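You operate a simulated robot arm through the tools that you are given. There is no shell and no other tool. Be economical: measure what you need, move in short steps, check, and stop when the job is done.

You run a simulated two-armed robot. Do the job below in one go: nothing can be reset, and whatever is moved stays where it is left.

Task
Hold the cream jar, screw its lid on, put it in the drawer.
Fine: shut the drawer. Set down upright: cream jar.
Where things are to end (x, y in the base frame): cream jar within 60 mm of [560, -150].
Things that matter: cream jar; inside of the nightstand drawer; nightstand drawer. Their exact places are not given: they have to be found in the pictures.

The check looks at the end state, three seconds after you hand in, the way a careful person would. Anything else that was tipped, shoved, dropped, spilled or broken makes it a failure. A push-on lid holds only when it is set on centred and level and pressed home; a screw cap is set on level and turned clockwise until tight.

Robot
Two 7-joint arms with two-finger parallel grippers on one trunk, on a base that drives. Base frame: it is fixed to the floor where the robot stands at the start and does not move with it; the origin is under the middle of the robot, x ahead of it, y to its left, z up. Lengths are in mm, angles in degrees, forces in N, time in s.
The left shoulder is at the start at [60, 143, 801], the right one opposite. With the tool pointing down near the work surface each hand reaches from about 320 to 740 mm from the robot's upright axis, wherever it stands, measured 20 degrees to its own side. Places, roughly: inside of the nightstand drawer [500, -300, 500]; nightstand drawer [500, -300, 500]. Payload 1.57 kg a hand.
The TCP of each hand is the grasp point between the finger pads, 30 mm short of the fingertips. In the tool frame z runs along the fingers and y along their closing line. Largest opening 110 mm; finger width 24, thickness 12; the body of the gripper, 48 by 112 mm, starts 78 mm behind the TCP.
Orientation is told as [roll, pitch, yaw] about the base's x, y, z axes, in that order, counted from this pose: with the fingers straight down and closing along the base's y, the tool's x points along the base's -x, its y along +y and its z along -z.

Tools
- The arms move only by the tool send_rows. It takes "left_rows", "right_rows" or both (then of equal length, played together; a hand with none holds still); each is a list of rows, each a list of 3 entries, a list of its own where there are three numbers: the turn, a rotation vector about the tool's x, y, z in degrees, then the shift along the tool's x, y, z in mm, then the finger opening in mm, from 0 to 110. In form: [[[ax, ay, az], [x, y, z], claw], ...]. A call has 1 to 12 rows; each row is the pose to reach, as a shift and turn from the pose commanded when the call began, along the tool's axes at that moment. Rows are played at 5 a second. More than 50 mm and 8.6 degrees between two rows, or a gripper value outside its range, and nothing of the call is played. A pose out of reach is approached as far as the arm can. The call stops where the force on the tool passes 90 N (or 10 N more than at its start, if that is more) or the arm is blocked; 0.2 s more then pass. The fingers move at their own pace (about 45 mm/s each) and stop on an object; they squeeze with about 33 N. The grip force told is the motor's: it shows also when the fingers shut on nothing. Time passes only in rows, and 0.2 s behind the last, so rows that repeat a pose let the fingers close. It gives the time, the measured TCP pose, the force on the tool (base axes), the opening and the grip force at its end, in the units of the frame above (readings bear some noise), with the torque about the TCP (base axes, N m) and any sound that the robot's microphone picked up.
- Cameras (640 x 400 px; columns grow to the right, rows downward): "scene" is now at [27.6, -20.3, 1390.6]; the picture's right is [-0.31, -0.95, 0.00], its down [-0.86, 0.28, -0.42] and it looks along [0.40, -0.13, -0.91] (base axes); focal length 266 px, centre (320, 200). "left" rides on the left gripper at [70, -16, -141] in its tool frame; the picture's right is [0.23, 0.97, 0.00], its down [-0.86, 0.20, -0.48] and it looks along [-0.47, 0.11, 0.88] (tool axes); focal length 222 px, centre (320, 200). "right" rides on the right gripper at [70, 16, -141] in its tool frame; the picture's right is [-0.23, 0.97, 0.00], its down [-0.86, -0.20, -0.48] and it looks along [-0.47, -0.11, 0.88] (tool axes); focal length 222 px, centre (320, 200).
- capture(camera): a new picture of that camera. It takes no simulated time.
- raise_lower(by): slides the trunk up (or, below 0, down) by that many mm; the arms and the scene camera ride with it, the base frame stays. It gives what a move gives, with no picture.
- drive_base(legs): drives the robot by 1 to 6 legs, each [ahead, left, turn to the left] in mm, mm and degrees, along the robot's own axes; the way and the turn of a leg run together, so that a leg with both is an arc; at most 1500 mm and 180 degrees a leg. The arms and the cameras ride along, it lands a little off, and it stops where it bumps. It gives what a move gives.
- aim_head(pan, tilt): turns the head with the scene camera to pan (to the left, within 86 degrees either way) and tilt (down, from -29 to 69), counted from straight ahead of the robot. It gives what a move gives.
- pixel_to_xyz(camera, pixels): for up to 12 pixels [column, row] of the newest picture of that camera ("zoom" is the newest enlarged one), the place [x, y, z] in the base frame of the surface seen there, good to about 2 mm. It takes no simulated time.
- close_up(camera, box): a new picture of the part [left, top, right, bottom] of that camera's present view, enlarged. It takes no simulated time.
- job_done(): hands the job in; it is judged then, once.

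Keep the steps short. Do not move on a guess: measure, check each grasp and each placing, and mend mistakes. In all there are 80 turns and 62 pictures (those below and enlarged ones count). Leave the grippers open and the arms clear of the work at the hand-in unless told otherwise, and finish with a single line.

The tools are called after ">>>" as name(argument=value, ...) on one line, values as JSON. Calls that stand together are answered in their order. send_rows: Moves the arms, as the interface text tells. Its arguments: {"type":"object","properties":{"left_rows":{"type":"array","items":{"type":"array"}},"right_rows":{"type":"array","items":{"type":"array"}}},"required":[]} The other tools are called the same way: raise_lower (by) slides the trunk up or down; drive_base (legs) drives the base; aim_head (pan, tilt) turns the head that bears the scene camera; capture (camera) takes a picture; pixel_to_xyz (camera, pixels) gives the place of the surface under pixels of a picture; close_up (camera, box) takes an enlarged picture of a part of a camera's view; job_done () hands the job in.

At the start:

```text
time_s: 0.0
left_tool_pos: [460.8, -14.2, 825.6]
left_ee_rot: [0.0, 0.0, 0.1]
left_force: [0.1, -0.6, -0.6]
left_moment: [-0.03, 0.01, -0.04]
left_finger_gap: 110.0
left_gripper_force: 0.0
right_tool_pos: [376.5, -495.9, 821.2]
right_ee_rot: [0.0, 0.1, 0.0]
right_force: [-0.3, 0.0, -0.5]
right_moment: [0.02, 0.01, 0.02]
right_finger_gap: 110.1
right_gripper_force: 0.0
trunk travel left (down, up): [-400.0, 190.0]
robot x, y, heading: [-2.0, -1.2, -0.0]
head pan, tilt: [-17.9, 64.9]
```

scene: 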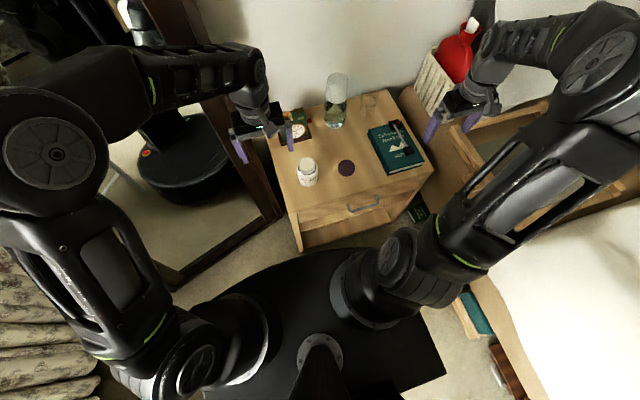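
right: 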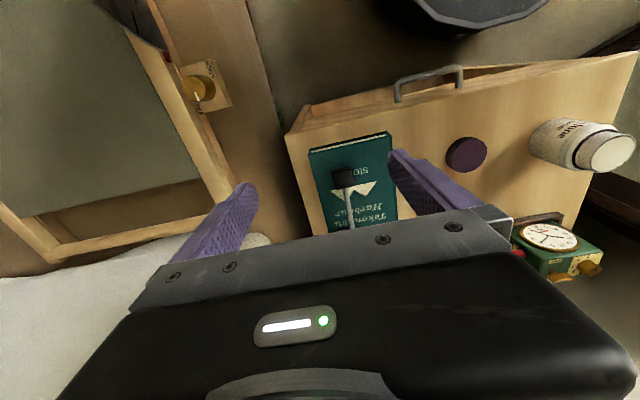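
left: 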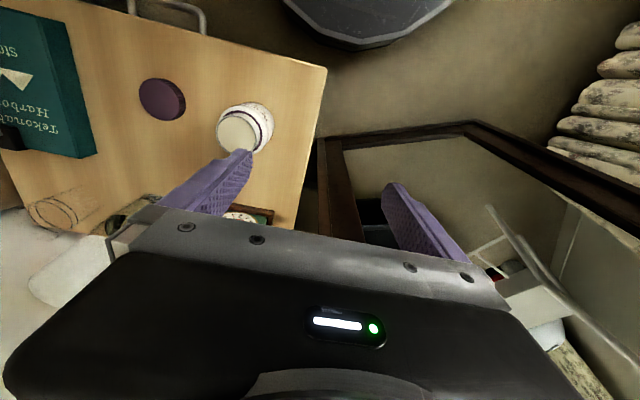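

I see the nightstand with the jar at about (308,170), the dark lid at (346,167) and the drawer handle at (362,204). I'll enlarge the view and measure these.

>>> close_up(camera="scene", box=[250, 60, 450, 260])

>>> pixel_to_xyz(camera="scene", pixels=[[308, 162], [308, 178], [346, 167], [340, 167], [352, 167], [362, 207], [348, 209], [377, 203], [300, 220], [430, 172], [304, 245], [320, 195]])

```text
2.00 times, centred on (350, 160) of scene
```

zoom: 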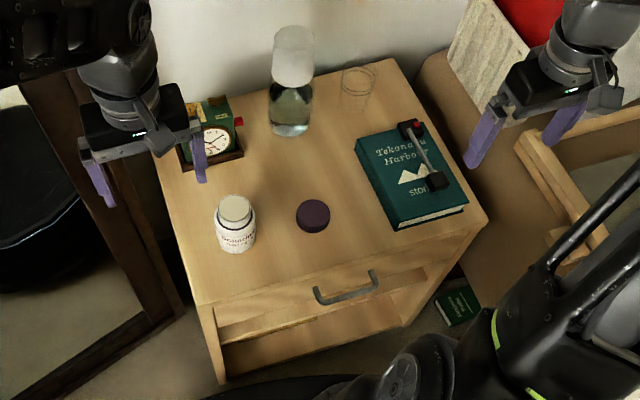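

```text
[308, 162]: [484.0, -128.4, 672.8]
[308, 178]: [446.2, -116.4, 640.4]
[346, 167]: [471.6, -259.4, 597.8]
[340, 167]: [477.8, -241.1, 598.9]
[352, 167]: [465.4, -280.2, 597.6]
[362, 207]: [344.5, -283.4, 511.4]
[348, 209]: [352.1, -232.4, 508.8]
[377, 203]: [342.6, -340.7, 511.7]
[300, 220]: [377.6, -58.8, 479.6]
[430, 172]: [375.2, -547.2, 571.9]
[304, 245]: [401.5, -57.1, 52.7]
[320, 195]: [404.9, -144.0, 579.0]
```

Next I'll enlarge the jar, lid and drawer for precise geometry.

>>> close_up(camera="scene", box=[285, 140, 385, 240])

>>> close_up(camera="left", box=[100, 40, 300, 240])

>>> pixel_to_xyz(camera="scene", pixels=[[299, 209], [350, 194], [400, 182], [431, 168], [391, 92], [365, 100], [357, 205], [380, 198], [330, 225], [340, 213]])

```text
4.00 times, centred on (335, 190) of scene
```

zoom: 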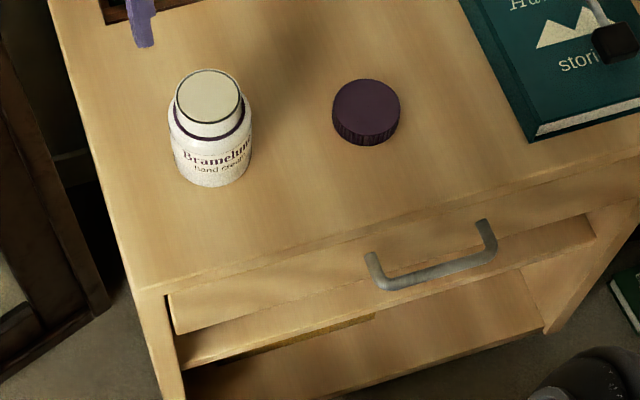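

```text
2.00 times, centred on (200, 140) of left
```

zoom: 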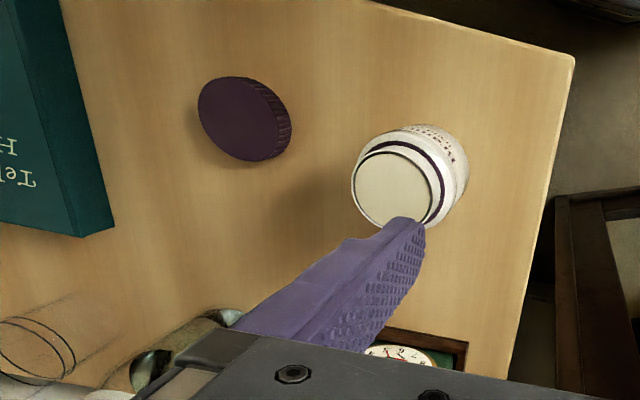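

```text
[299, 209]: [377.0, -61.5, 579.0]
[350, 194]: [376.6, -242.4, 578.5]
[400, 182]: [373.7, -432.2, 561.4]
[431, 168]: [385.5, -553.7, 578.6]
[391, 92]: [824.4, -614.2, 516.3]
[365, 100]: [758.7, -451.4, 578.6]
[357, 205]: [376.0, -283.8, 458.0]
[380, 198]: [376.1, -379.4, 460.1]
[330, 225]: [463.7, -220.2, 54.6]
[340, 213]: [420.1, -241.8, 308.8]
```

Front face is at x≈376, top z≈579, and the drawer is shut. Now I'll measure the jar mouth rim and lid rim from the left camera, enlarged there.

>>> pixel_to_xyz(camera="zoom", pixels=[[356, 190], [426, 190], [392, 153], [390, 222], [392, 188], [466, 165], [200, 115], [276, 125], [236, 80], [240, 158], [236, 120], [380, 350]])

>>> pixel_to_xyz(camera="scene", pixels=[[307, 164], [299.5, 163], [315, 165], [307, 158.5], [307, 169], [298, 177], [317, 177], [307, 185], [346.5, 167], [291, 133], [303, 125], [310, 140]])

```text
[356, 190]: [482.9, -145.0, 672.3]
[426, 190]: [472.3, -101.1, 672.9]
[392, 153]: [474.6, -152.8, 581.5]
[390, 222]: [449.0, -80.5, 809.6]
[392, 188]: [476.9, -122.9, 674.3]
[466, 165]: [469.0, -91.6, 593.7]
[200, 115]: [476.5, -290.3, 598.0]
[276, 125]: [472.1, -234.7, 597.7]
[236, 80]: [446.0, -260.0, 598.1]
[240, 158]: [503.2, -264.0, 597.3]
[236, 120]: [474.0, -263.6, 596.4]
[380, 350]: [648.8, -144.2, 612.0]
```

```text
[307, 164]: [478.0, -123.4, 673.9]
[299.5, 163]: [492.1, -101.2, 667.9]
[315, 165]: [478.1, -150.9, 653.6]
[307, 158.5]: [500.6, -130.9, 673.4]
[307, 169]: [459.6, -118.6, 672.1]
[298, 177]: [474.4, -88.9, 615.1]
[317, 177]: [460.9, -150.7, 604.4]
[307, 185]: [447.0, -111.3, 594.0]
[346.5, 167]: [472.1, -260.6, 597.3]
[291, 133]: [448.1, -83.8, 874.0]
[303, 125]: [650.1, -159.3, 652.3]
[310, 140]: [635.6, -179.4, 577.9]
```

The jar stands at about (478,-122), 64 mm wide, with its rim at z 673. The lid lies at about (474,-262), 57 mm wide, with its top at z 597. I'll back the base off 100 mm for arm room, with the hands staying high.

>>> drive_base(legs=[[-100, 0, 0]])

```text
time_s: 1.1
left_tool_pos: [361.5, -14.2, 826.3]
left_ee_rot: [0.0, 0.0, 0.0]
left_force: [0.6, 0.2, -0.9]
left_moment: [0.02, 0.0, 0.0]
left_finger_gap: 110.1
left_gripper_force: 0.0
right_tool_pos: [275.4, -494.5, 821.8]
right_ee_rot: [0.0, 0.0, 0.1]
right_force: [-0.8, 0.7, -0.2]
right_moment: [-0.02, -0.02, 0.03]
right_finger_gap: 110.2
right_gripper_force: 0.0
trunk travel left (down, up): [-400.0, 190.0]
robot x, y, heading: [-102.5, -2.9, 0.2]
head pan, tilt: [-17.9, 64.9]
```

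Now I turn the right hand 90° counter-clockwise above the lid, and yaw the left hand -45° toward the jar's heading.

>>> send_rows(left_rows=[[[0, 0, 4.1], [-2, 0, 6], 110], [[0, 0, 8.2], [-4, 0, 12], 110], [[0, 0, 12.3], [-6, 0, 18], 110], [[0, 0, 16.4], [-8, 0, 24], 110], [[0, 0, 20.5], [-10, 0, 30], 110], [[0, 0, 24.6], [-12, 0, 36], 110], [[0, 0, 28.7], [-14, 0, 42], 110], [[0, 0, 32.8], [-16, 0, 48], 110], [[0, 0, 36.9], [-18, 0, 54], 110], [[0, 0, 41], [-20, 0, 60], 110], [[0, 0, 45], [-22, 0, 66], 110]], right_rows=[[[0, 0, -8.2], [-18, 21, 5], 110], [[0, 0, -16.4], [-36, 42, 10], 110], [[0, 0, -24.6], [-54, 63, 15], 110], [[0, 0, -32.8], [-72, 84, 20], 110], [[0, 0, -41], [-90, 105, 30], 110], [[0, 0, -49.2], [-108, 126, 40], 110], [[0, 0, -57.4], [-126, 148, 50], 110], [[0, 0, -65.6], [-144, 170, 60], 110], [[0, 0, -73.8], [-162, 191, 75], 110], [[0, 0, -82], [-180, 212, 88], 110], [[0, 0, -90], [-198.6, 232.5, 100], 110]])

```text
time_s: 3.5
left_tool_pos: [382.9, -13.3, 758.6]
left_ee_rot: [0.0, -0.1, -45.1]
left_force: [1.1, -0.8, -0.8]
left_moment: [-0.01, -0.01, 0.01]
left_finger_gap: 109.7
left_gripper_force: 0.1
right_tool_pos: [476.4, -263.5, 722.5]
right_ee_rot: [0.0, 0.1, 90.3]
right_force: [0.6, -0.6, 0.3]
right_moment: [0.03, -0.02, -0.01]
right_finger_gap: 110.2
right_gripper_force: 0.0
trunk travel left (down, up): [-400.0, 190.0]
robot x, y, heading: [-98.7, -1.3, -0.1]
head pan, tilt: [-17.9, 64.9]
```

Both are as commanded. Next, the left hand tilts up 65° to 25° below horizontal and goes to a pre-grasp point 120 mm back from the jar.

>>> send_rows(left_rows=[[[0, -8.1, 0], [0, 0, 5], 110], [[0, -16.2, 0], [0, 0, 10], 110], [[0, -24.4, 0], [-3, -1, 15], 110], [[0, -32.5, 0], [-8, -2, 25], 110], [[0, -40.6, 0], [-14, -4, 38], 110], [[0, -48.8, 0], [-21, -6, 52], 110], [[0, -56.9, 0], [-28, -8, 66], 110], [[0, -65, 0], [-35.3, -9.9, 80], 110], [[0, -65, 0], [-35.3, -9.9, 80], 110]])

>>> capture(camera="left")

>>> capture(camera="scene")

>>> capture(camera="right")

```text
time_s: 5.5
left_tool_pos: [399.5, -45.4, 680.8]
left_ee_rot: [-0.1, -65.1, -45.0]
left_force: [0.1, 0.3, 0.7]
left_moment: [-0.02, 0.0, 0.03]
left_finger_gap: 109.7
left_gripper_force: 0.1
right_tool_pos: [476.8, -262.9, 723.0]
right_ee_rot: [-0.1, 0.1, 90.0]
right_force: [-0.8, -0.6, 0.1]
right_moment: [-0.01, 0.01, -0.02]
right_finger_gap: 110.2
right_gripper_force: 0.1
trunk travel left (down, up): [-400.0, 190.0]
robot x, y, heading: [-100.0, -2.8, -0.1]
head pan, tilt: [-17.9, 64.9]
```

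```text
55 pictures are left
```

left: 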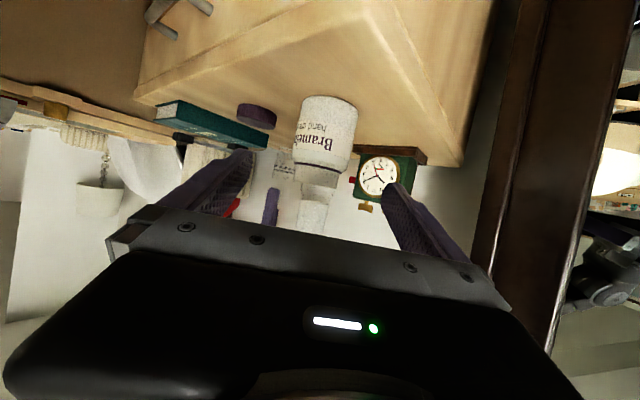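

```text
54 pictures are left
```

scene: 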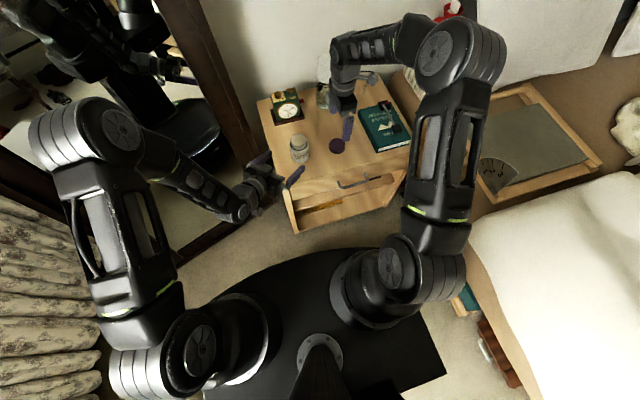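

```text
53 pictures are left
```

right: 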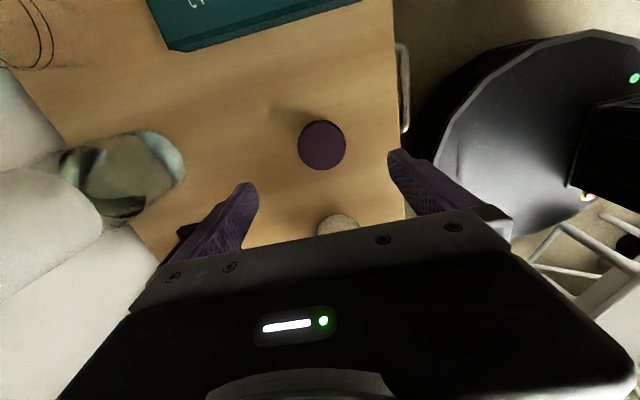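

The left hand is lined up on the jar. I'll re-measure the lid in the right picture (322,145) and the jar in the left picture.

>>> pixel_to_xyz(camera="right", pixels=[[299, 143], [345, 143], [321, 121], [321, 166], [321, 144], [120, 180], [180, 165], [65, 170]])

>>> pixel_to_xyz(camera="left", pixels=[[304, 115], [325, 120], [350, 120], [298, 155], [322, 160], [345, 165], [325, 100]])

>>> pixel_to_xyz(camera="scene", pixels=[[300, 140], [300, 148], [301, 157], [293, 150], [308, 150]])

```text
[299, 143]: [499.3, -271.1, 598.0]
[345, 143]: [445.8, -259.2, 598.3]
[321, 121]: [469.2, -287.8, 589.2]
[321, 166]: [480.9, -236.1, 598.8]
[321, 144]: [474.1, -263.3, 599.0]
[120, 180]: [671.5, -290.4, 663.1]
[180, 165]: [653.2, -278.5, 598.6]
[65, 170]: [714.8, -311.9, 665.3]
```

```text
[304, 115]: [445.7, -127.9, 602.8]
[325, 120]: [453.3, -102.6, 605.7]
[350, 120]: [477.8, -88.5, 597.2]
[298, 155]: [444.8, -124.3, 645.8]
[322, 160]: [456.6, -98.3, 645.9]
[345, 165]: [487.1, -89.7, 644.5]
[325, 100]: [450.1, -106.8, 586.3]
```

```text
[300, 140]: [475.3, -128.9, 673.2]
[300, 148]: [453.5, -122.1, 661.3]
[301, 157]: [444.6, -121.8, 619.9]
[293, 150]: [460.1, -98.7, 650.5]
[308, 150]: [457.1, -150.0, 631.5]
```

Jar centre is (478,-122) and lid centre (473,-262). Left hand: forward 121 mm and close on the jar. Right hand: down to 614, tips just above the table, and close on the lid.

>>> send_rows(left_rows=[[[0, 0, 0], [0, 0, 30], 110], [[0, 0, 0], [1, 1, 60], 110], [[0, 0, 0], [1, 1, 90], 110], [[0, 0, 0], [1.5, 1.3, 115], 110], [[0, 0, 0], [1.5, 1.3, 121.7], 110], [[0, 0, 0], [1.5, 1.3, 121.7], 90], [[0, 0, 0], [1.5, 1.3, 121.7], 70], [[0, 0, 0], [1.5, 1.3, 121.7], 50], [[0, 0, 0], [1.5, 1.3, 121.7], 40], [[0, 0, 0], [1.5, 1.3, 121.7], 40]], right_rows=[[[0, 0, 0], [0, 1, 30], 110], [[0, 0, 0], [0, 2, 60], 110], [[0, 0, 0], [0, 3, 90], 110], [[0, 0, 0], [0, 3, 105], 110], [[0, 0, 0], [0, 3, 109], 110], [[0, 0, 0], [0, 3, 109], 90], [[0, 0, 0], [0, 3, 109], 70], [[0, 0, 0], [0, 3, 109], 50], [[0, 0, 0], [0, 3, 109], 40], [[0, 0, 0], [0, 3, 109], 40]])

>>> capture(camera="left")

>>> capture(camera="right")

```text
time_s: 7.8
left_tool_pos: [479.6, -121.2, 626.9]
left_ee_rot: [0.0, -65.0, -45.0]
left_force: [1.2, -0.8, -0.1]
left_moment: [-0.06, -0.04, 0.03]
left_finger_gap: 66.6
left_gripper_force: 33.0
right_tool_pos: [471.2, -262.3, 612.3]
right_ee_rot: [0.0, 0.0, 90.0]
right_force: [0.8, -0.7, 0.8]
right_moment: [0.03, -0.09, -0.02]
right_finger_gap: 57.7
right_gripper_force: 27.3
trunk travel left (down, up): [-400.0, 190.0]
robot x, y, heading: [-98.6, 0.8, -0.2]
head pan, tilt: [-17.9, 64.9]
```

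```text
52 pictures are left
```

left: 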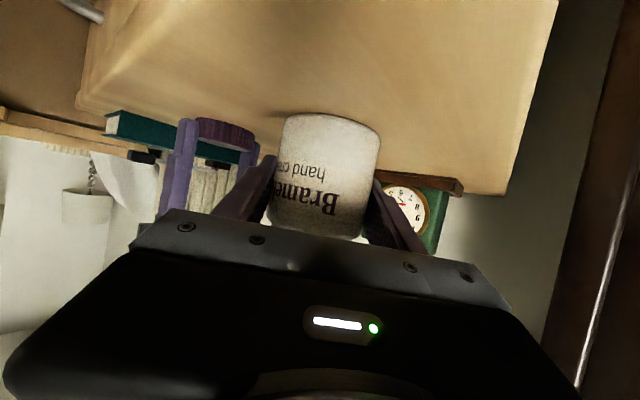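

```text
51 pictures are left
```

right: 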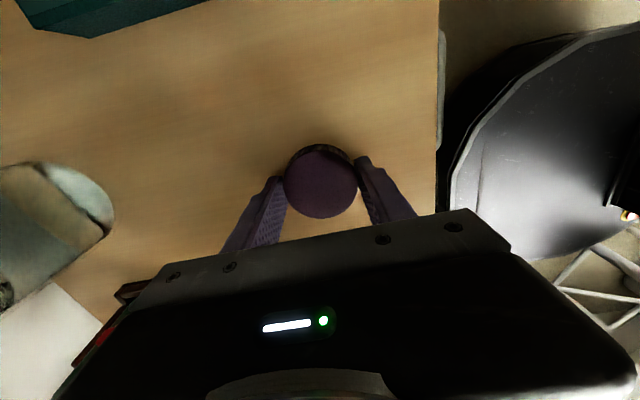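

Both are gripped (jar 66.6 mm, lid 57.7 mm). I lift the lid straight up 130 mm and look.

>>> send_rows(right_rows=[[[0, 0, 0], [0, 0, -40], 40], [[0, 0, 0], [0, 0, -80], 40], [[0, 0, 0], [0, 0, -120], 40], [[0, 0, 0], [0, 0, -130], 40], [[0, 0, 0], [0, 0, -130], 40]])

>>> capture(camera="right")

>>> close_up(camera="scene", box=[270, 90, 390, 190])

```text
time_s: 8.9
left_tool_pos: [478.9, -121.2, 626.8]
left_ee_rot: [0.0, -65.0, -45.0]
left_force: [-0.3, -0.1, 0.6]
left_moment: [-0.03, -0.01, 0.03]
left_finger_gap: 67.0
left_gripper_force: 33.2
right_tool_pos: [470.8, -263.3, 744.0]
right_ee_rot: [0.0, 0.0, 90.0]
right_force: [-0.7, 0.4, 0.1]
right_moment: [0.0, 0.0, 0.01]
right_finger_gap: 57.5
right_gripper_force: 32.4
trunk travel left (down, up): [-400.0, 190.0]
robot x, y, heading: [-100.4, 0.4, -0.1]
head pan, tilt: [-17.9, 64.9]
```

```text
50 pictures are left
```

right: 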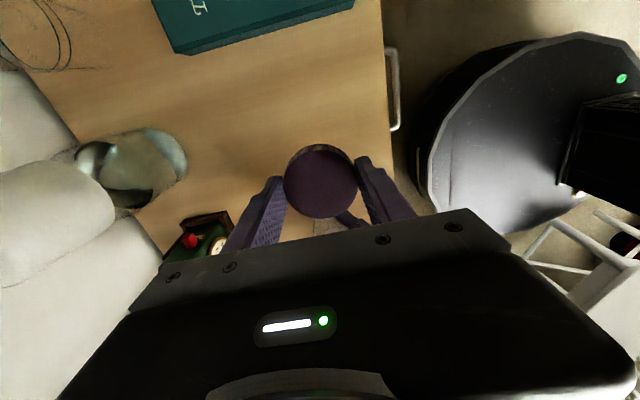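

```text
4.00 times, centred on (330, 140) of scene
```

zoom: 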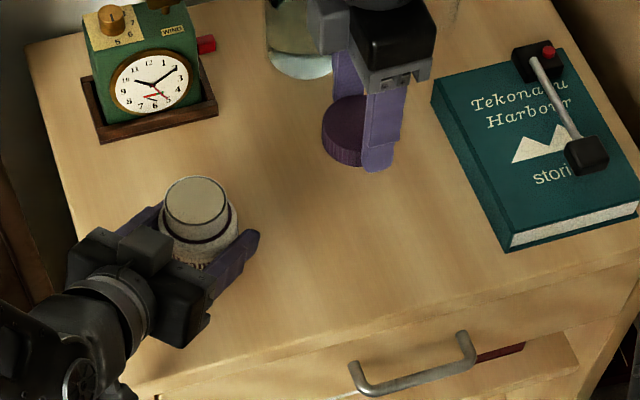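

I measure the jar mouth edges in the enlarged picture, ellipse centre about (197,202), and the lid edges in the right picture, centre about (320,184).

>>> pixel_to_xyz(camera="zoom", pixels=[[170, 200], [225, 203], [198, 180], [196, 224], [197, 202], [180, 185], [214, 219], [180, 218], [214, 186]])

>>> pixel_to_xyz(camera="right", pixels=[[287, 184], [353, 184], [320, 155], [320, 214], [320, 184], [297, 164], [343, 204], [297, 205], [343, 164]])

```text
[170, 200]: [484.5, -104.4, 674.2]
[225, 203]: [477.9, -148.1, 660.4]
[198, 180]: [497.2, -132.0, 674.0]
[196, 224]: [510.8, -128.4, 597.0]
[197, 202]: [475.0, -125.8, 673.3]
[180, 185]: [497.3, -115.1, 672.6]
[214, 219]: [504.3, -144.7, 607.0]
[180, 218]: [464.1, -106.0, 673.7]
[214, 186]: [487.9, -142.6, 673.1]
```

```text
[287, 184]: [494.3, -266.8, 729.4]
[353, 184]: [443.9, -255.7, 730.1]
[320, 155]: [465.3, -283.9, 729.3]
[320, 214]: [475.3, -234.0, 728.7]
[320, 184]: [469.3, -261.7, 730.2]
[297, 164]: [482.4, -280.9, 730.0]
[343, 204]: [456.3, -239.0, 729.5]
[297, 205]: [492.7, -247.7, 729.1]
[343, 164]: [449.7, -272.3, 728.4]
```

The lid centre is (470,-260) with its top at z 729.5. I'll take a tighter enlargement of the jar mouth for a better centre.

>>> close_up(camera="scene", box=[280, 128, 320, 153])

```text
16.00 times, centred on (300, 140) of scene
```

zoom: 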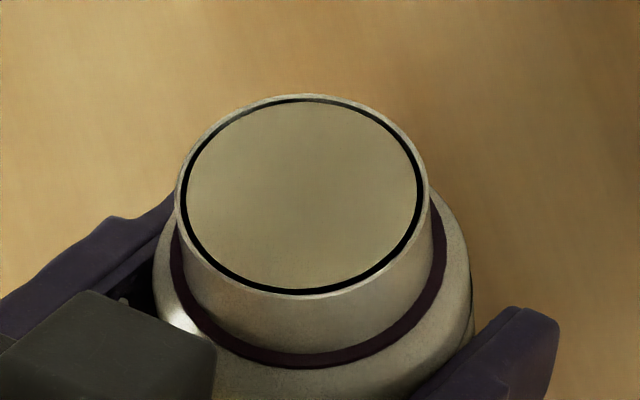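

>>> pixel_to_xyz(camera="zoom", pixels=[[182, 190], [423, 200], [308, 101], [296, 291], [220, 130], [390, 260], [210, 257], [400, 138], [303, 196], [240, 196], [365, 196]])

```text
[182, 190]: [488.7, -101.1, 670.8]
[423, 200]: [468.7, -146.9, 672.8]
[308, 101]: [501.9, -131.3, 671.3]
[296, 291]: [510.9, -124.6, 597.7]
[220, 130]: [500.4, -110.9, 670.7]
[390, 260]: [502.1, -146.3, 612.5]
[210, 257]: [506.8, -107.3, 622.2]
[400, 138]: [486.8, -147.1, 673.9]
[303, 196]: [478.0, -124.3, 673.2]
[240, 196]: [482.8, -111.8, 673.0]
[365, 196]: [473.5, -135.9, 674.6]
```

Jar mouth centre is (478.3,-123.5). I move the lid over it, staying about 38 mm above, then check.

>>> send_rows(right_rows=[[[0, 0, 0], [-35, -2, 0], 40], [[0, 0, 0], [-70, -4, 0], 40], [[0, 0, 0], [-105, -6, 0], 40], [[0, 0, 0], [-137.2, -8.3, 0], 40], [[0, 0, 0], [-137.2, -8.3, 0], 40]])

>>> close_up(camera="scene", box=[260, 100, 340, 150])

>>> capture(camera="right")

```text
time_s: 10.2
left_tool_pos: [479.0, -122.5, 627.2]
left_ee_rot: [0.0, -64.9, -45.0]
left_force: [-0.5, -0.2, 0.7]
left_moment: [0.01, -0.04, 0.02]
left_finger_gap: 67.2
left_gripper_force: 33.1
right_tool_pos: [481.1, -125.1, 743.1]
right_ee_rot: [0.0, 0.0, 90.0]
right_force: [0.4, 1.1, -0.2]
right_moment: [-0.01, 0.0, -0.03]
right_finger_gap: 57.1
right_gripper_force: 32.5
trunk travel left (down, up): [-400.0, 190.0]
robot x, y, heading: [-101.4, 1.2, -0.1]
head pan, tilt: [-17.9, 64.9]
```

```text
8.00 times, centred on (300, 125) of scene
```

zoom: 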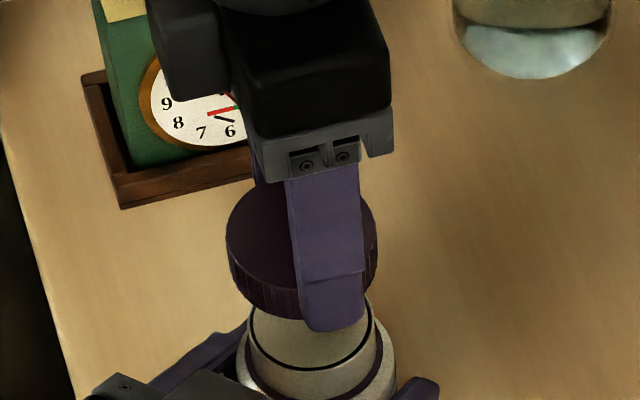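

```text
46 pictures are left
```

right: 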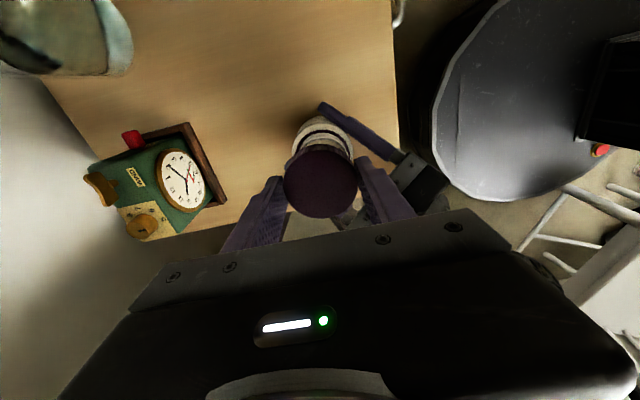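

I compare lid and jar in the same right-camera picture.

>>> close_up(camera="right", box=[260, 90, 420, 190])

>>> pixel_to_xyz(camera="right", pixels=[[287, 184], [353, 184], [320, 155], [320, 214], [320, 184], [297, 164], [343, 204], [297, 205], [343, 164]])

```text
4.00 times, centred on (340, 140) of right
```

zoom: 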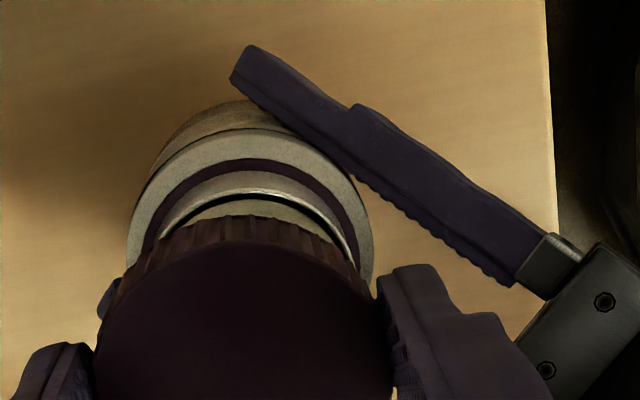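

```text
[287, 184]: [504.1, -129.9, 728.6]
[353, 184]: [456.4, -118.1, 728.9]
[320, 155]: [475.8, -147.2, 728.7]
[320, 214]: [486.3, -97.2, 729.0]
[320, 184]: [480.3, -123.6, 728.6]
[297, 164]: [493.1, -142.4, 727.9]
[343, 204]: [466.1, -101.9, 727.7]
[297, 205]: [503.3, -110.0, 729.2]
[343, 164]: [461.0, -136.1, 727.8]
```

>>> pixel_to_xyz(camera="zoom", pixels=[[250, 193], [215, 197], [185, 213], [285, 200], [320, 222], [345, 250], [250, 130], [160, 180], [131, 250], [340, 180], [368, 250], [250, 110]])

```text
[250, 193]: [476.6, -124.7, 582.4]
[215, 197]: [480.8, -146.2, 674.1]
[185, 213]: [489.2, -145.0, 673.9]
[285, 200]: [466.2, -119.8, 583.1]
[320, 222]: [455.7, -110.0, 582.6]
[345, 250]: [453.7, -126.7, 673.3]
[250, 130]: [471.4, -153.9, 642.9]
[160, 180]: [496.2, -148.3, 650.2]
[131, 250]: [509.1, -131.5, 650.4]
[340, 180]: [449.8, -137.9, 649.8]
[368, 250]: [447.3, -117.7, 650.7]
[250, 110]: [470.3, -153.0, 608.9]
```

Jar centre is (478.6,-121.8) and lid (480.7,-122.9) in the same camera. I correct by (-2,+1) and lower slowly until the lid touches.

>>> send_rows(right_rows=[[[0, 0, 0], [-1, 2, 0], 40], [[0, 0, 0], [-1, 2, 15], 40], [[0, 0, 0], [-1, 2, 28], 40], [[0, 0, 0], [-1, 2, 32], 40], [[0, 0, 0], [-1, 2, 34], 40], [[0, 0, 0], [-1, 2, 36], 40], [[0, 0, 0], [-1, 2, 37], 40], [[0, 0, 0], [-1, 2, 37], 40]])

>>> close_up(camera="scene", box=[260, 110, 340, 160])

```text
time_s: 11.9
left_tool_pos: [478.5, -122.5, 626.6]
left_ee_rot: [0.0, -65.0, -44.9]
left_force: [13.4, -5.4, -11.2]
left_moment: [-0.54, 0.6, -0.22]
left_finger_gap: 66.8
left_gripper_force: 33.1
right_tool_pos: [477.4, -125.1, 706.9]
right_ee_rot: [0.0, -0.2, 89.9]
right_force: [-12.6, 0.5, 23.6]
right_moment: [0.37, -0.03, 0.12]
right_finger_gap: 57.6
right_gripper_force: 33.1
trunk travel left (down, up): [-400.0, 190.0]
robot x, y, heading: [-95.4, -0.6, -0.0]
head pan, tilt: [-17.9, 64.9]
```

```text
8.00 times, centred on (300, 135) of scene
```

zoom: 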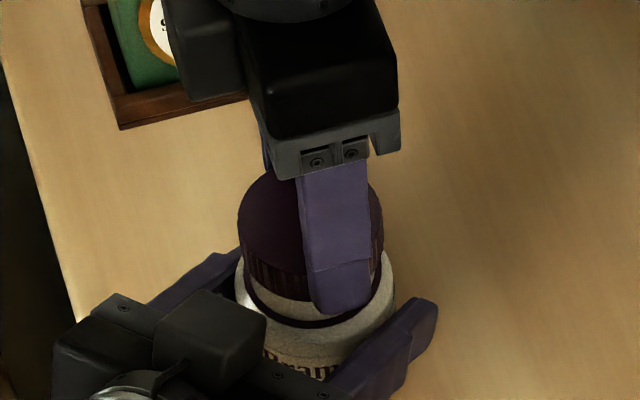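

The lid touched at rim height with a -12.6 N side force, so it should shift slightly to -x. I ease back 1 mm, shift -1.5 mm in x, and press again.

>>> send_rows(right_rows=[[[0, 0, 0], [0, 0, -2], 40], [[0, 0, 0], [0, 1.5, -2], 40], [[0, 0, 0], [0, 1.5, 0], 40], [[0, 0, 0], [0, 1.5, 1], 40], [[0, 0, 0], [0, 1.5, 1], 40]])

```text
time_s: 13.2
left_tool_pos: [477.2, -121.5, 625.4]
left_ee_rot: [0.2, -65.0, -45.0]
left_force: [13.8, -2.6, -13.8]
left_moment: [-0.53, 0.32, -0.09]
left_finger_gap: 67.0
left_gripper_force: 33.3
right_tool_pos: [477.7, -125.2, 706.6]
right_ee_rot: [-0.2, 0.0, 90.0]
right_force: [-7.5, -1.7, 31.2]
right_moment: [0.44, -0.3, 0.03]
right_finger_gap: 57.6
right_gripper_force: 32.8
trunk travel left (down, up): [-400.0, 190.0]
robot x, y, heading: [-103.1, 1.7, -0.0]
head pan, tilt: [-17.9, 64.9]
```

The lid is bearing on the rim with 31 N. I try a first clockwise turn of 60° at this height and watch the forces.

>>> send_rows(right_rows=[[[0, 0, 8], [0, 0, 0], 40], [[0, 0, 16], [0, 0, 0.2], 40], [[0, 0, 24], [0, 0, 0.4], 40], [[0, 0, 32], [0, 0, 0.6], 40], [[0, 0, 40], [0, 0, 0.8], 40], [[0, 0, 48], [0, 0, 1], 40], [[0, 0, 56], [0, 0, 1.2], 40], [[0, 0, 60], [0, 0, 1.4], 40]])

>>> close_up(camera="scene", box=[270, 120, 330, 157])

```text
time_s: 14.9
left_tool_pos: [478.9, -122.5, 626.6]
left_ee_rot: [0.0, -65.0, -45.0]
left_force: [0.2, -7.5, -0.2]
left_moment: [0.32, 0.0, -0.09]
left_finger_gap: 66.9
left_gripper_force: 33.4
right_tool_pos: [475.8, -125.0, 703.0]
right_ee_rot: [0.1, 0.0, 29.9]
right_force: [-0.2, 6.9, -0.7]
right_moment: [0.24, 0.0, 0.1]
right_finger_gap: 57.6
right_gripper_force: 32.8
trunk travel left (down, up): [-400.0, 190.0]
robot x, y, heading: [-95.7, -1.8, 0.1]
head pan, tilt: [-17.9, 64.9]
```

```text
10.67 times, centred on (300, 138) of scene
```

zoom: 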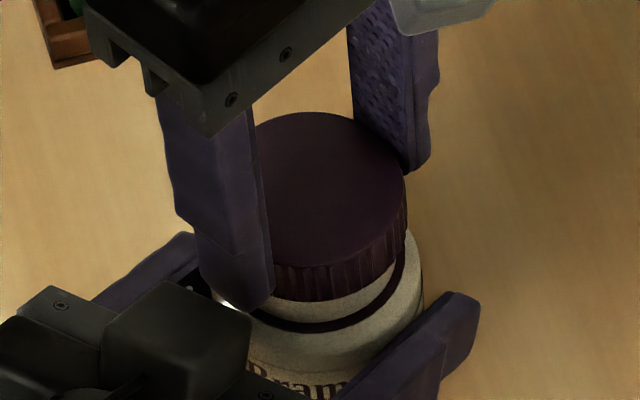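

The lid dropped about 3.5 mm and the vertical load vanished, so it seems to be seated over the neck. There's a 7 N pull to +y, so I centre by 1.5 mm and lower gently until it bears.

>>> send_rows(right_rows=[[[0, 0, 0], [-0.75, 1.3, 0], 40], [[0, 0, 0], [-0.75, 1.3, 1], 40], [[0, 0, 0], [-0.75, 1.3, 2], 40], [[0, 0, 0], [-0.75, 1.3, 2], 40]])

```text
time_s: 15.9
left_tool_pos: [478.6, -121.1, 626.1]
left_ee_rot: [0.0, -65.0, -45.0]
left_force: [-1.2, -4.7, -0.1]
left_moment: [0.26, -0.27, 0.02]
left_finger_gap: 66.7
left_gripper_force: 32.9
right_tool_pos: [475.4, -124.0, 702.1]
right_ee_rot: [0.0, 0.0, 30.1]
right_force: [2.9, 4.7, 3.0]
right_moment: [0.28, -0.12, -0.04]
right_finger_gap: 57.4
right_gripper_force: 33.2
trunk travel left (down, up): [-400.0, 190.0]
robot x, y, heading: [-96.9, -1.2, 0.0]
head pan, tilt: [-17.9, 64.9]
```

I turn further clockwise 95°, following down gently.

>>> send_rows(right_rows=[[[0, 0, 8], [0, 0.5, 0.2], 40], [[0, 0, 16], [0, 0.5, 0.4], 40], [[0, 0, 24], [0, 0.5, 0.6], 40], [[0, 0, 32], [0, 0.5, 0.8], 40], [[0, 0, 40], [0, 0.5, 1.0], 40], [[0, 0, 48], [0, 0.5, 1.2], 40], [[0, 0, 56], [0, 0.5, 1.4], 40], [[0, 0, 64], [0, 0.5, 1.6], 40], [[0, 0, 72], [0, 0.5, 1.8], 40], [[0, 0, 80], [0, 0.5, 2.0], 40], [[0, 0, 88], [0, 0.5, 2.2], 40], [[0, 0, 95], [0, 0.5, 2.4], 40]])

>>> close_up(camera="scene", box=[270, 120, 330, 157])

```text
time_s: 18.6
left_tool_pos: [477.2, -123.6, 626.7]
left_ee_rot: [-0.1, -65.0, -45.0]
left_force: [-3.4, -19.4, 0.6]
left_moment: [0.8, -0.17, -0.27]
left_finger_gap: 66.8
left_gripper_force: 32.7
right_tool_pos: [476.0, -121.6, 699.4]
right_ee_rot: [0.1, 0.1, -65.0]
right_force: [3.0, 18.7, 0.1]
right_moment: [0.59, -0.12, 0.27]
right_finger_gap: 57.4
right_gripper_force: 32.8
trunk travel left (down, up): [-400.0, 190.0]
robot x, y, heading: [-100.2, -2.6, -0.1]
head pan, tilt: [-17.9, 64.9]
```

```text
10.67 times, centred on (300, 138) of scene
```

zoom: 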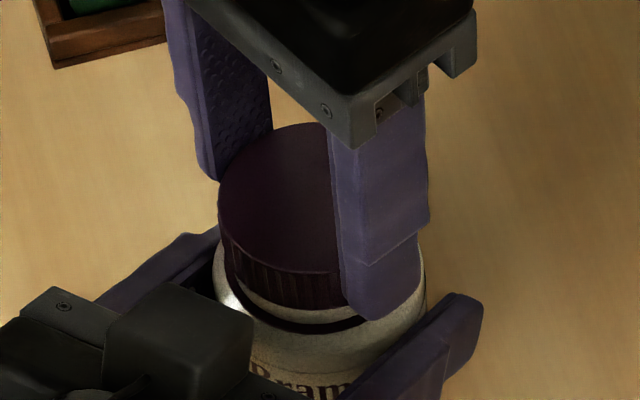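

The side force (19 N to +y) comes from the lid's 2.5 mm offset in the hand rotating. I recentre by +2.7 mm in y, then press down a little to feel the thread.

>>> send_rows(right_rows=[[[0, 0, 0], [1.2, 0.8, 0], 40], [[0, 0, 0], [2.2, 1.6, 0], 40], [[0, 0, 0], [2.2, 1.6, 1], 40], [[0, 0, 0], [2.2, 1.6, 2], 40], [[0, 0, 0], [2.2, 1.6, 3], 40], [[0, 0, 0], [2.2, 1.6, 3], 40]])

```text
time_s: 19.9
left_tool_pos: [478.9, -121.8, 626.8]
left_ee_rot: [-0.1, -65.0, -44.9]
left_force: [-4.3, -15.5, -0.3]
left_moment: [0.13, -0.39, 0.17]
left_finger_gap: 67.0
left_gripper_force: 33.1
right_tool_pos: [477.6, -121.6, 697.1]
right_ee_rot: [0.1, 0.0, -65.0]
right_force: [7.2, 14.2, 7.3]
right_moment: [0.64, -0.31, -0.01]
right_finger_gap: 57.4
right_gripper_force: 32.6
trunk travel left (down, up): [-400.0, 190.0]
robot x, y, heading: [-100.4, -2.6, -0.2]
head pan, tilt: [-17.9, 64.9]
```

I release the lid to regrip it centred, opening only to 78 mm, and look at how it sits.

>>> send_rows(right_rows=[[[0, 0, 0], [0, 0, 0], 60], [[0, 0, 0], [0, 0, 0], 78], [[0, 0, 0], [0, 0, 0], 78], [[0, 0, 0], [0, 0, -30], 78], [[0, 0, 0], [0, 0, -60], 78]])

>>> close_up(camera="scene", box=[270, 120, 330, 157])

>>> capture(camera="right")

```text
time_s: 21.1
left_tool_pos: [479.0, -122.0, 626.7]
left_ee_rot: [0.1, -65.0, -45.1]
left_force: [-0.9, 3.0, 2.7]
left_moment: [-0.06, 0.01, -0.01]
left_finger_gap: 66.8
left_gripper_force: 32.9
right_tool_pos: [476.0, -120.4, 756.2]
right_ee_rot: [-0.1, -0.1, -65.0]
right_force: [-0.3, -0.2, 0.3]
right_moment: [0.01, -0.01, 0.01]
right_finger_gap: 78.0
right_gripper_force: 0.1
trunk travel left (down, up): [-400.0, 190.0]
robot x, y, heading: [-101.6, -1.9, 0.0]
head pan, tilt: [-17.9, 64.9]
```

```text
10.67 times, centred on (300, 138) of scene
```

zoom: 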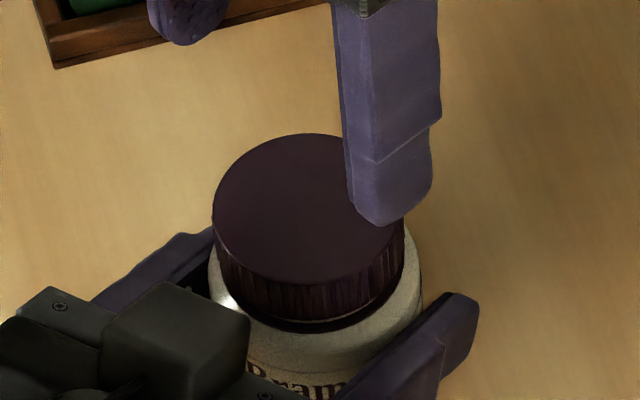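

```text
40 pictures are left
```

right: 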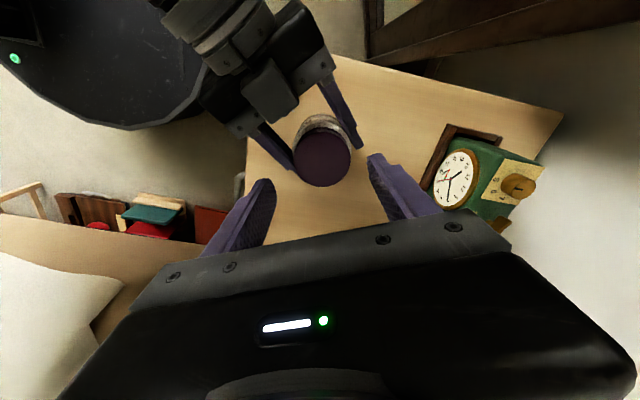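

The lid looks level and nearly down. I'll measure its top and the near gap.

>>> pixel_to_xyz(camera="right", pixels=[[322, 160], [296, 160], [348, 160], [322, 184], [322, 140], [303, 143], [341, 177], [303, 177], [341, 144]])

>>> pixel_to_xyz(camera="zoom", pixels=[[220, 205], [300, 150], [290, 205], [290, 275], [300, 300], [300, 318], [300, 328]])

```text
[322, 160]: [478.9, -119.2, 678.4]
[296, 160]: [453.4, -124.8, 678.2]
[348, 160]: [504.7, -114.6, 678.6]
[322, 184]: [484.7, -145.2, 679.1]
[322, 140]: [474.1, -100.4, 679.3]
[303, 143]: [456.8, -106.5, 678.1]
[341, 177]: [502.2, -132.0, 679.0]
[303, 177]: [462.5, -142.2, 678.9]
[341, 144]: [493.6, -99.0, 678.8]
```

```text
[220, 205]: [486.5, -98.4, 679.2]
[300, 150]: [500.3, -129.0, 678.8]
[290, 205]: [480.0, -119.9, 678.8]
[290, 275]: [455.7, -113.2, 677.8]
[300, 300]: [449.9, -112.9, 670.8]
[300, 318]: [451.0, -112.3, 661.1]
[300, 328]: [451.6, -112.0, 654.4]
```

The lid is level at z 678.6, centred at about (479,-121), and needs a few more mm. I rotate the empty hand back 100° above it, centring it at the same time.

>>> send_rows(right_rows=[[[0, 0, -8.4], [-0.5, 0.5, 0], 78], [[0, 0, -16.8], [-1, 1, 0], 78], [[0, 0, -25.2], [-2, 2.2, 0], 78], [[0, 0, -33.6], [-2, 2.2, 0], 78], [[0, 0, -42], [-2, 2.2, 0], 78], [[0, 0, -50.4], [-2, 2.2, 0], 78], [[0, 0, -58.8], [-2, 2.2, 0], 78], [[0, 0, -67.2], [-2, 2.2, 0], 78], [[0, 0, -75.6], [-2, 2.2, 0], 78], [[0, 0, -84], [-2, 2.2, 0], 78], [[0, 0, -92.4], [-2, 2.2, 0], 78], [[0, 0, -100], [-2, 2.2, 0], 78]])

```text
time_s: 23.8
left_tool_pos: [477.0, -121.8, 625.5]
left_ee_rot: [0.0, -65.0, -44.9]
left_force: [-2.3, 0.9, 0.6]
left_moment: [-0.05, 0.02, 0.01]
left_finger_gap: 66.8
left_gripper_force: 32.9
right_tool_pos: [479.4, -121.1, 756.6]
right_ee_rot: [0.0, 0.0, 35.1]
right_force: [0.3, -0.4, -0.2]
right_moment: [-0.02, 0.0, -0.02]
right_finger_gap: 78.1
right_gripper_force: 0.0
trunk travel left (down, up): [-400.0, 190.0]
robot x, y, heading: [-103.0, -0.8, -0.0]
head pan, tilt: [-17.9, 64.9]
```

I lower 65 mm to TCP z≈691 and close on the lid.

>>> send_rows(right_rows=[[[0, 0, 0], [0, 0, 30], 78], [[0, 0, 0], [0, 0, 55], 78], [[0, 0, 0], [0, 0, 65], 78], [[0, 0, 0], [0, 0, 65], 60], [[0, 0, 0], [0, 0, 65], 40], [[0, 0, 0], [0, 0, 65], 40]])

```text
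time_s: 25.1
left_tool_pos: [478.3, -121.7, 626.2]
left_ee_rot: [0.0, -65.1, -45.0]
left_force: [-8.6, 7.6, 7.3]
left_moment: [-0.32, -0.36, 0.01]
left_finger_gap: 67.0
left_gripper_force: 32.8
right_tool_pos: [479.2, -121.2, 691.7]
right_ee_rot: [-0.2, 0.1, 35.0]
right_force: [8.7, -7.8, -10.5]
right_moment: [-0.19, -0.14, 0.02]
right_finger_gap: 57.6
right_gripper_force: 28.0
trunk travel left (down, up): [-400.0, 190.0]
robot x, y, heading: [-98.2, -0.6, 0.2]
head pan, tilt: [-17.9, 64.9]
```

Gripped. I centre by 1 mm and turn clockwise 100°, following down 1.5 mm.

>>> send_rows(right_rows=[[[0, 0, 8.4], [0, -1, 0.1], 40], [[0, 0, 16.8], [0, -1, 0.2], 40], [[0, 0, 25.2], [0, -1, 0.4], 40], [[0, 0, 33.6], [0, -1, 0.5], 40], [[0, 0, 42], [0, -1, 0.6], 40], [[0, 0, 50.4], [0, -1, 0.8], 40], [[0, 0, 58.8], [0, -1, 0.9], 40], [[0, 0, 67.2], [0, -1, 1], 40], [[0, 0, 75.6], [0, -1, 1.1], 40], [[0, 0, 84], [0, -1, 1.2], 40], [[0, 0, 92.4], [0, -1, 1.3], 40], [[0, 0, 100], [0, -1, 1.5], 40]])

>>> capture(camera="right")

```text
time_s: 27.8
left_tool_pos: [479.1, -121.0, 627.2]
left_ee_rot: [0.1, -65.0, -45.0]
left_force: [15.5, -4.9, 0.3]
left_moment: [0.12, 0.57, 0.03]
left_finger_gap: 66.7
left_gripper_force: 33.3
right_tool_pos: [480.0, -122.4, 689.2]
right_ee_rot: [-0.1, 0.2, -65.1]
right_force: [-14.2, 3.9, 0.6]
right_moment: [0.14, 0.33, -0.05]
right_finger_gap: 57.6
right_gripper_force: 32.5
trunk travel left (down, up): [-400.0, 190.0]
robot x, y, heading: [-98.6, -1.4, -0.1]
head pan, tilt: [-17.9, 64.9]
```

```text
39 pictures are left
```

right: 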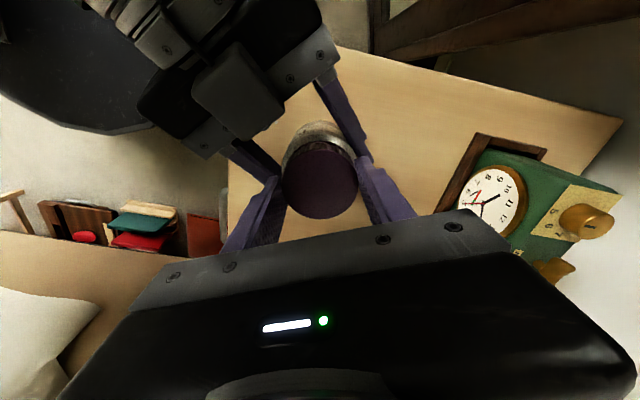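

No tightening torque yet. I recentre by (-2,+0.5) and continue clockwise another 84°, if the wrist allows.

>>> send_rows(right_rows=[[[0, 0, 0], [1.3, -1.6, 0], 40], [[0, 0, 8.4], [1.3, -1.6, 0.1], 40], [[0, 0, 16.8], [1.3, -1.6, 0.3], 40], [[0, 0, 25.2], [1.3, -1.6, 0.4], 40], [[0, 0, 33.6], [1.3, -1.6, 0.5], 40], [[0, 0, 42], [1.3, -1.6, 0.7], 40], [[0, 0, 50.4], [1.3, -1.6, 0.8], 40], [[0, 0, 58.8], [1.3, -1.6, 0.9], 40], [[0, 0, 67.2], [1.3, -1.6, 1], 40], [[0, 0, 75.6], [1.3, -1.6, 1.1], 40], [[0, 0, 84], [1.3, -1.6, 1.2], 40]])

```text
time_s: 30.1
left_tool_pos: [478.3, -121.8, 625.6]
left_ee_rot: [0.0, -65.1, -45.1]
left_force: [-7.9, 0.6, 7.7]
left_moment: [-0.11, -0.16, -1.16]
left_finger_gap: 66.8
left_gripper_force: 32.8
right_tool_pos: [477.2, -122.9, 688.8]
right_ee_rot: [-0.2, -0.1, -149.1]
right_force: [8.4, -2.2, -4.2]
right_moment: [-0.21, -0.22, 1.13]
right_finger_gap: 57.8
right_gripper_force: 32.5
trunk travel left (down, up): [-400.0, 190.0]
robot x, y, heading: [-99.3, -1.7, 0.1]
head pan, tilt: [-17.9, 64.9]
```

Torque rose to 1.13 N m, so the lid is tightening. I turn 16° more to be sure.

>>> send_rows(right_rows=[[[0, 0, 5], [0, 0, 0], 40], [[0, 0, 10], [0, 0, 0], 40], [[0, 0, 16], [0, 0, 0], 40], [[0, 0, 16], [0, 0, 0], 40]])

>>> close_up(camera="scene", box=[270, 120, 330, 157])

```text
time_s: 31.1
left_tool_pos: [478.6, -122.4, 626.9]
left_ee_rot: [0.2, -65.0, -44.9]
left_force: [-3.7, 0.5, 3.3]
left_moment: [-0.03, -0.04, -1.18]
left_finger_gap: 67.1
left_gripper_force: 33.0
right_tool_pos: [477.4, -122.2, 687.9]
right_ee_rot: [0.0, 0.0, -165.0]
right_force: [2.3, -3.1, 0.2]
right_moment: [-0.15, -0.04, 1.24]
right_finger_gap: 57.2
right_gripper_force: 32.8
trunk travel left (down, up): [-400.0, 190.0]
robot x, y, heading: [-96.8, 1.3, 0.3]
head pan, tilt: [-17.9, 64.9]
```

```text
10.67 times, centred on (300, 138) of scene
```

zoom: 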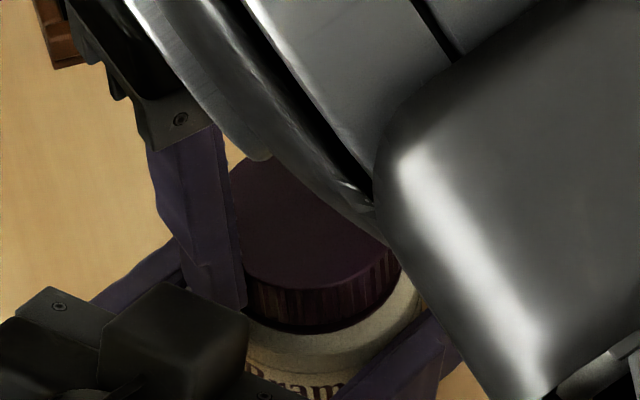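

Torque holds at 1.2 N m without rising, so the lid is tight. I release it, raise the right hand 90 mm, and unwind.

>>> send_rows(right_rows=[[[0, 0, 0], [0, 0, 0], 60], [[0, 0, 0], [0, 0, 0], 80], [[0, 0, 0], [0, 0, 0], 80], [[0, 0, 0], [0, 0, -40], 80], [[0, 0, 0], [0, 0, -80], 80], [[0, 0, -8], [0, 0, -100], 80], [[0, 0, -16], [0, 0, -100], 80], [[0, 0, -24], [0, 0, -100], 80], [[0, 0, -32], [0, 0, -100], 80], [[0, 0, -40], [0, 0, -100], 80], [[0, 0, -48], [0, 0, -100], 80], [[0, 0, -56], [0, 0, -100], 80]])

>>> capture(camera="right")

```text
time_s: 33.8
left_tool_pos: [478.1, -121.7, 626.2]
left_ee_rot: [0.0, -65.0, -44.9]
left_force: [-1.5, 0.2, 0.1]
left_moment: [0.09, 0.01, 0.04]
left_finger_gap: 66.7
left_gripper_force: 33.2
right_tool_pos: [477.3, -123.3, 787.1]
right_ee_rot: [0.0, 0.1, -108.9]
right_force: [0.1, 0.4, 0.3]
right_moment: [0.01, -0.01, 0.04]
right_finger_gap: 80.2
right_gripper_force: 0.0
trunk travel left (down, up): [-400.0, 190.0]
robot x, y, heading: [-100.9, -1.4, 0.0]
head pan, tilt: [-17.9, 64.9]
```

```text
37 pictures are left
```

right: 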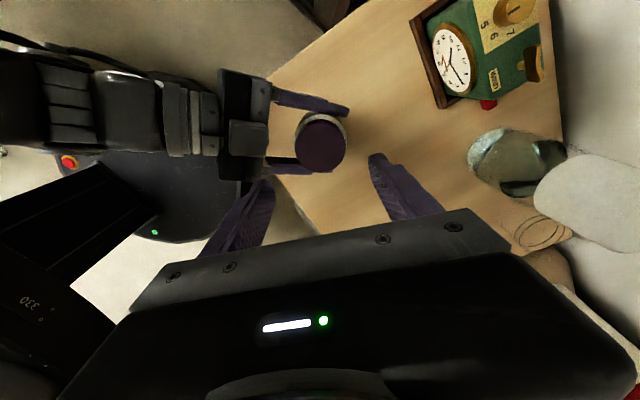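

>>> pixel_to_xyz(camera="right", pixels=[[320, 145], [298, 143], [343, 147], [320, 165], [322, 125], [305, 130], [336, 160]])

>>> send_rows(right_rows=[[[0, 0, -8], [0, 0, -20], 80], [[0, 0, -16], [0, 0, -20], 80], [[0, 0, -24], [0, 0, -20], 80], [[0, 0, -32], [0, 0, -20], 80], [[0, 0, -40], [0, 0, -20], 80], [[0, 0, -48], [0, 0, -20], 80], [[0, 0, -56], [0, 0, -20], 80], [[0, 0, -64], [0, 0, -20], 80], [[0, 0, -72], [0, 0, -20], 80], [[0, 0, -80], [0, 0, -20], 80], [[0, 0, -88], [0, 0, -20], 80], [[0, 0, -96], [0, 0, -20], 80]])

```text
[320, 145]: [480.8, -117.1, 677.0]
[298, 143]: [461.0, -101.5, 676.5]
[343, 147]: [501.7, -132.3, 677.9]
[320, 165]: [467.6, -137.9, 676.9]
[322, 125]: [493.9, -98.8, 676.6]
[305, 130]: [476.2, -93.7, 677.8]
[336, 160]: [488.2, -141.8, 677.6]
```

```text
time_s: 36.4
left_tool_pos: [480.0, -121.5, 625.5]
left_ee_rot: [0.0, -65.1, -44.9]
left_force: [-0.1, -0.9, -0.1]
left_moment: [0.07, -0.01, 0.0]
left_finger_gap: 66.9
left_gripper_force: 32.8
right_tool_pos: [476.8, -122.1, 807.8]
right_ee_rot: [0.0, 0.0, -12.9]
right_force: [-0.8, 0.3, -0.4]
right_moment: [-0.02, 0.0, -0.01]
right_finger_gap: 80.0
right_gripper_force: 0.0
trunk travel left (down, up): [-400.0, 190.0]
robot x, y, heading: [-97.9, -0.7, 0.2]
head pan, tilt: [-17.9, 64.9]
```

Lid top is level at z 677, down from 693. Now the right hand withdraws toward the drawer handle side, turning to yaw +90. The left hand opens and backs off 125 mm along its fingers.

>>> send_rows(left_rows=[[[0, 0, 0], [0, 0, 0], 80], [[0, 0, 0], [0, 0, 0], 95], [[0, 0, 0], [0, 0, 0], 110], [[0, 0, 0], [0, 0, 0], 110], [[0, 0, 0], [0, 0, 0], 110], [[0, 0, 0], [0, 0, -20], 110], [[0, 0, 0], [0, 0, -45], 110], [[0, 0, 0], [0, 0, -70], 110], [[0, 0, 0], [0, 0, -95], 110], [[0, 0, 0], [0, 0, -115], 110], [[0, 0, 0], [0, 0, -125], 110], [[0, 0, 0], [0, 0, -125], 110]], right_rows=[[[0, 0, -8.55], [10, -19, 1], 80], [[0, 0, -17.1], [20, -39, 2], 80], [[0, 0, -25.65], [30, -58, 3], 80], [[0, 0, -34.2], [40, -78, 4], 80], [[0, 0, -42.75], [50, -97, 5], 80], [[0, 0, -51.3], [60, -116, 6], 80], [[0, 0, -59.85], [70, -136, 7], 80], [[0, 0, -68.4], [80, -155, 8], 80], [[0, 0, -76.95], [90, -175, 9], 80], [[0, 0, -85.5], [100, -194, 10], 80], [[0, 0, -94.05], [111, -214, 10], 80], [[0, 0, -102.6], [121, -233, 10], 80]])

>>> close_up(camera="scene", box=[260, 80, 420, 200])

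```text
time_s: 39.0
left_tool_pos: [399.7, -43.1, 680.6]
left_ee_rot: [-0.1, -65.0, -45.0]
left_force: [-0.1, 0.1, 0.0]
left_moment: [0.01, 0.01, -0.03]
left_finger_gap: 110.0
left_gripper_force: 0.0
right_tool_pos: [306.8, -321.3, 797.8]
right_ee_rot: [0.0, 0.0, 89.8]
right_force: [-0.5, 0.0, -0.1]
right_moment: [0.0, 0.03, 0.01]
right_finger_gap: 79.8
right_gripper_force: 0.0
trunk travel left (down, up): [-400.0, 190.0]
robot x, y, heading: [-96.5, -2.0, -0.1]
head pan, tilt: [-17.9, 64.9]
```

```text
3.33 times, centred on (340, 140) of scene
```

zoom: 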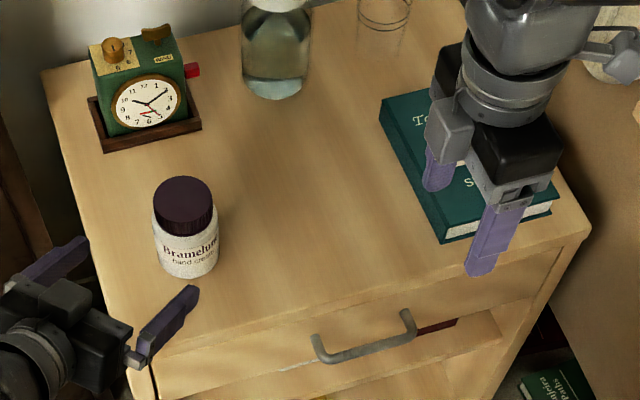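

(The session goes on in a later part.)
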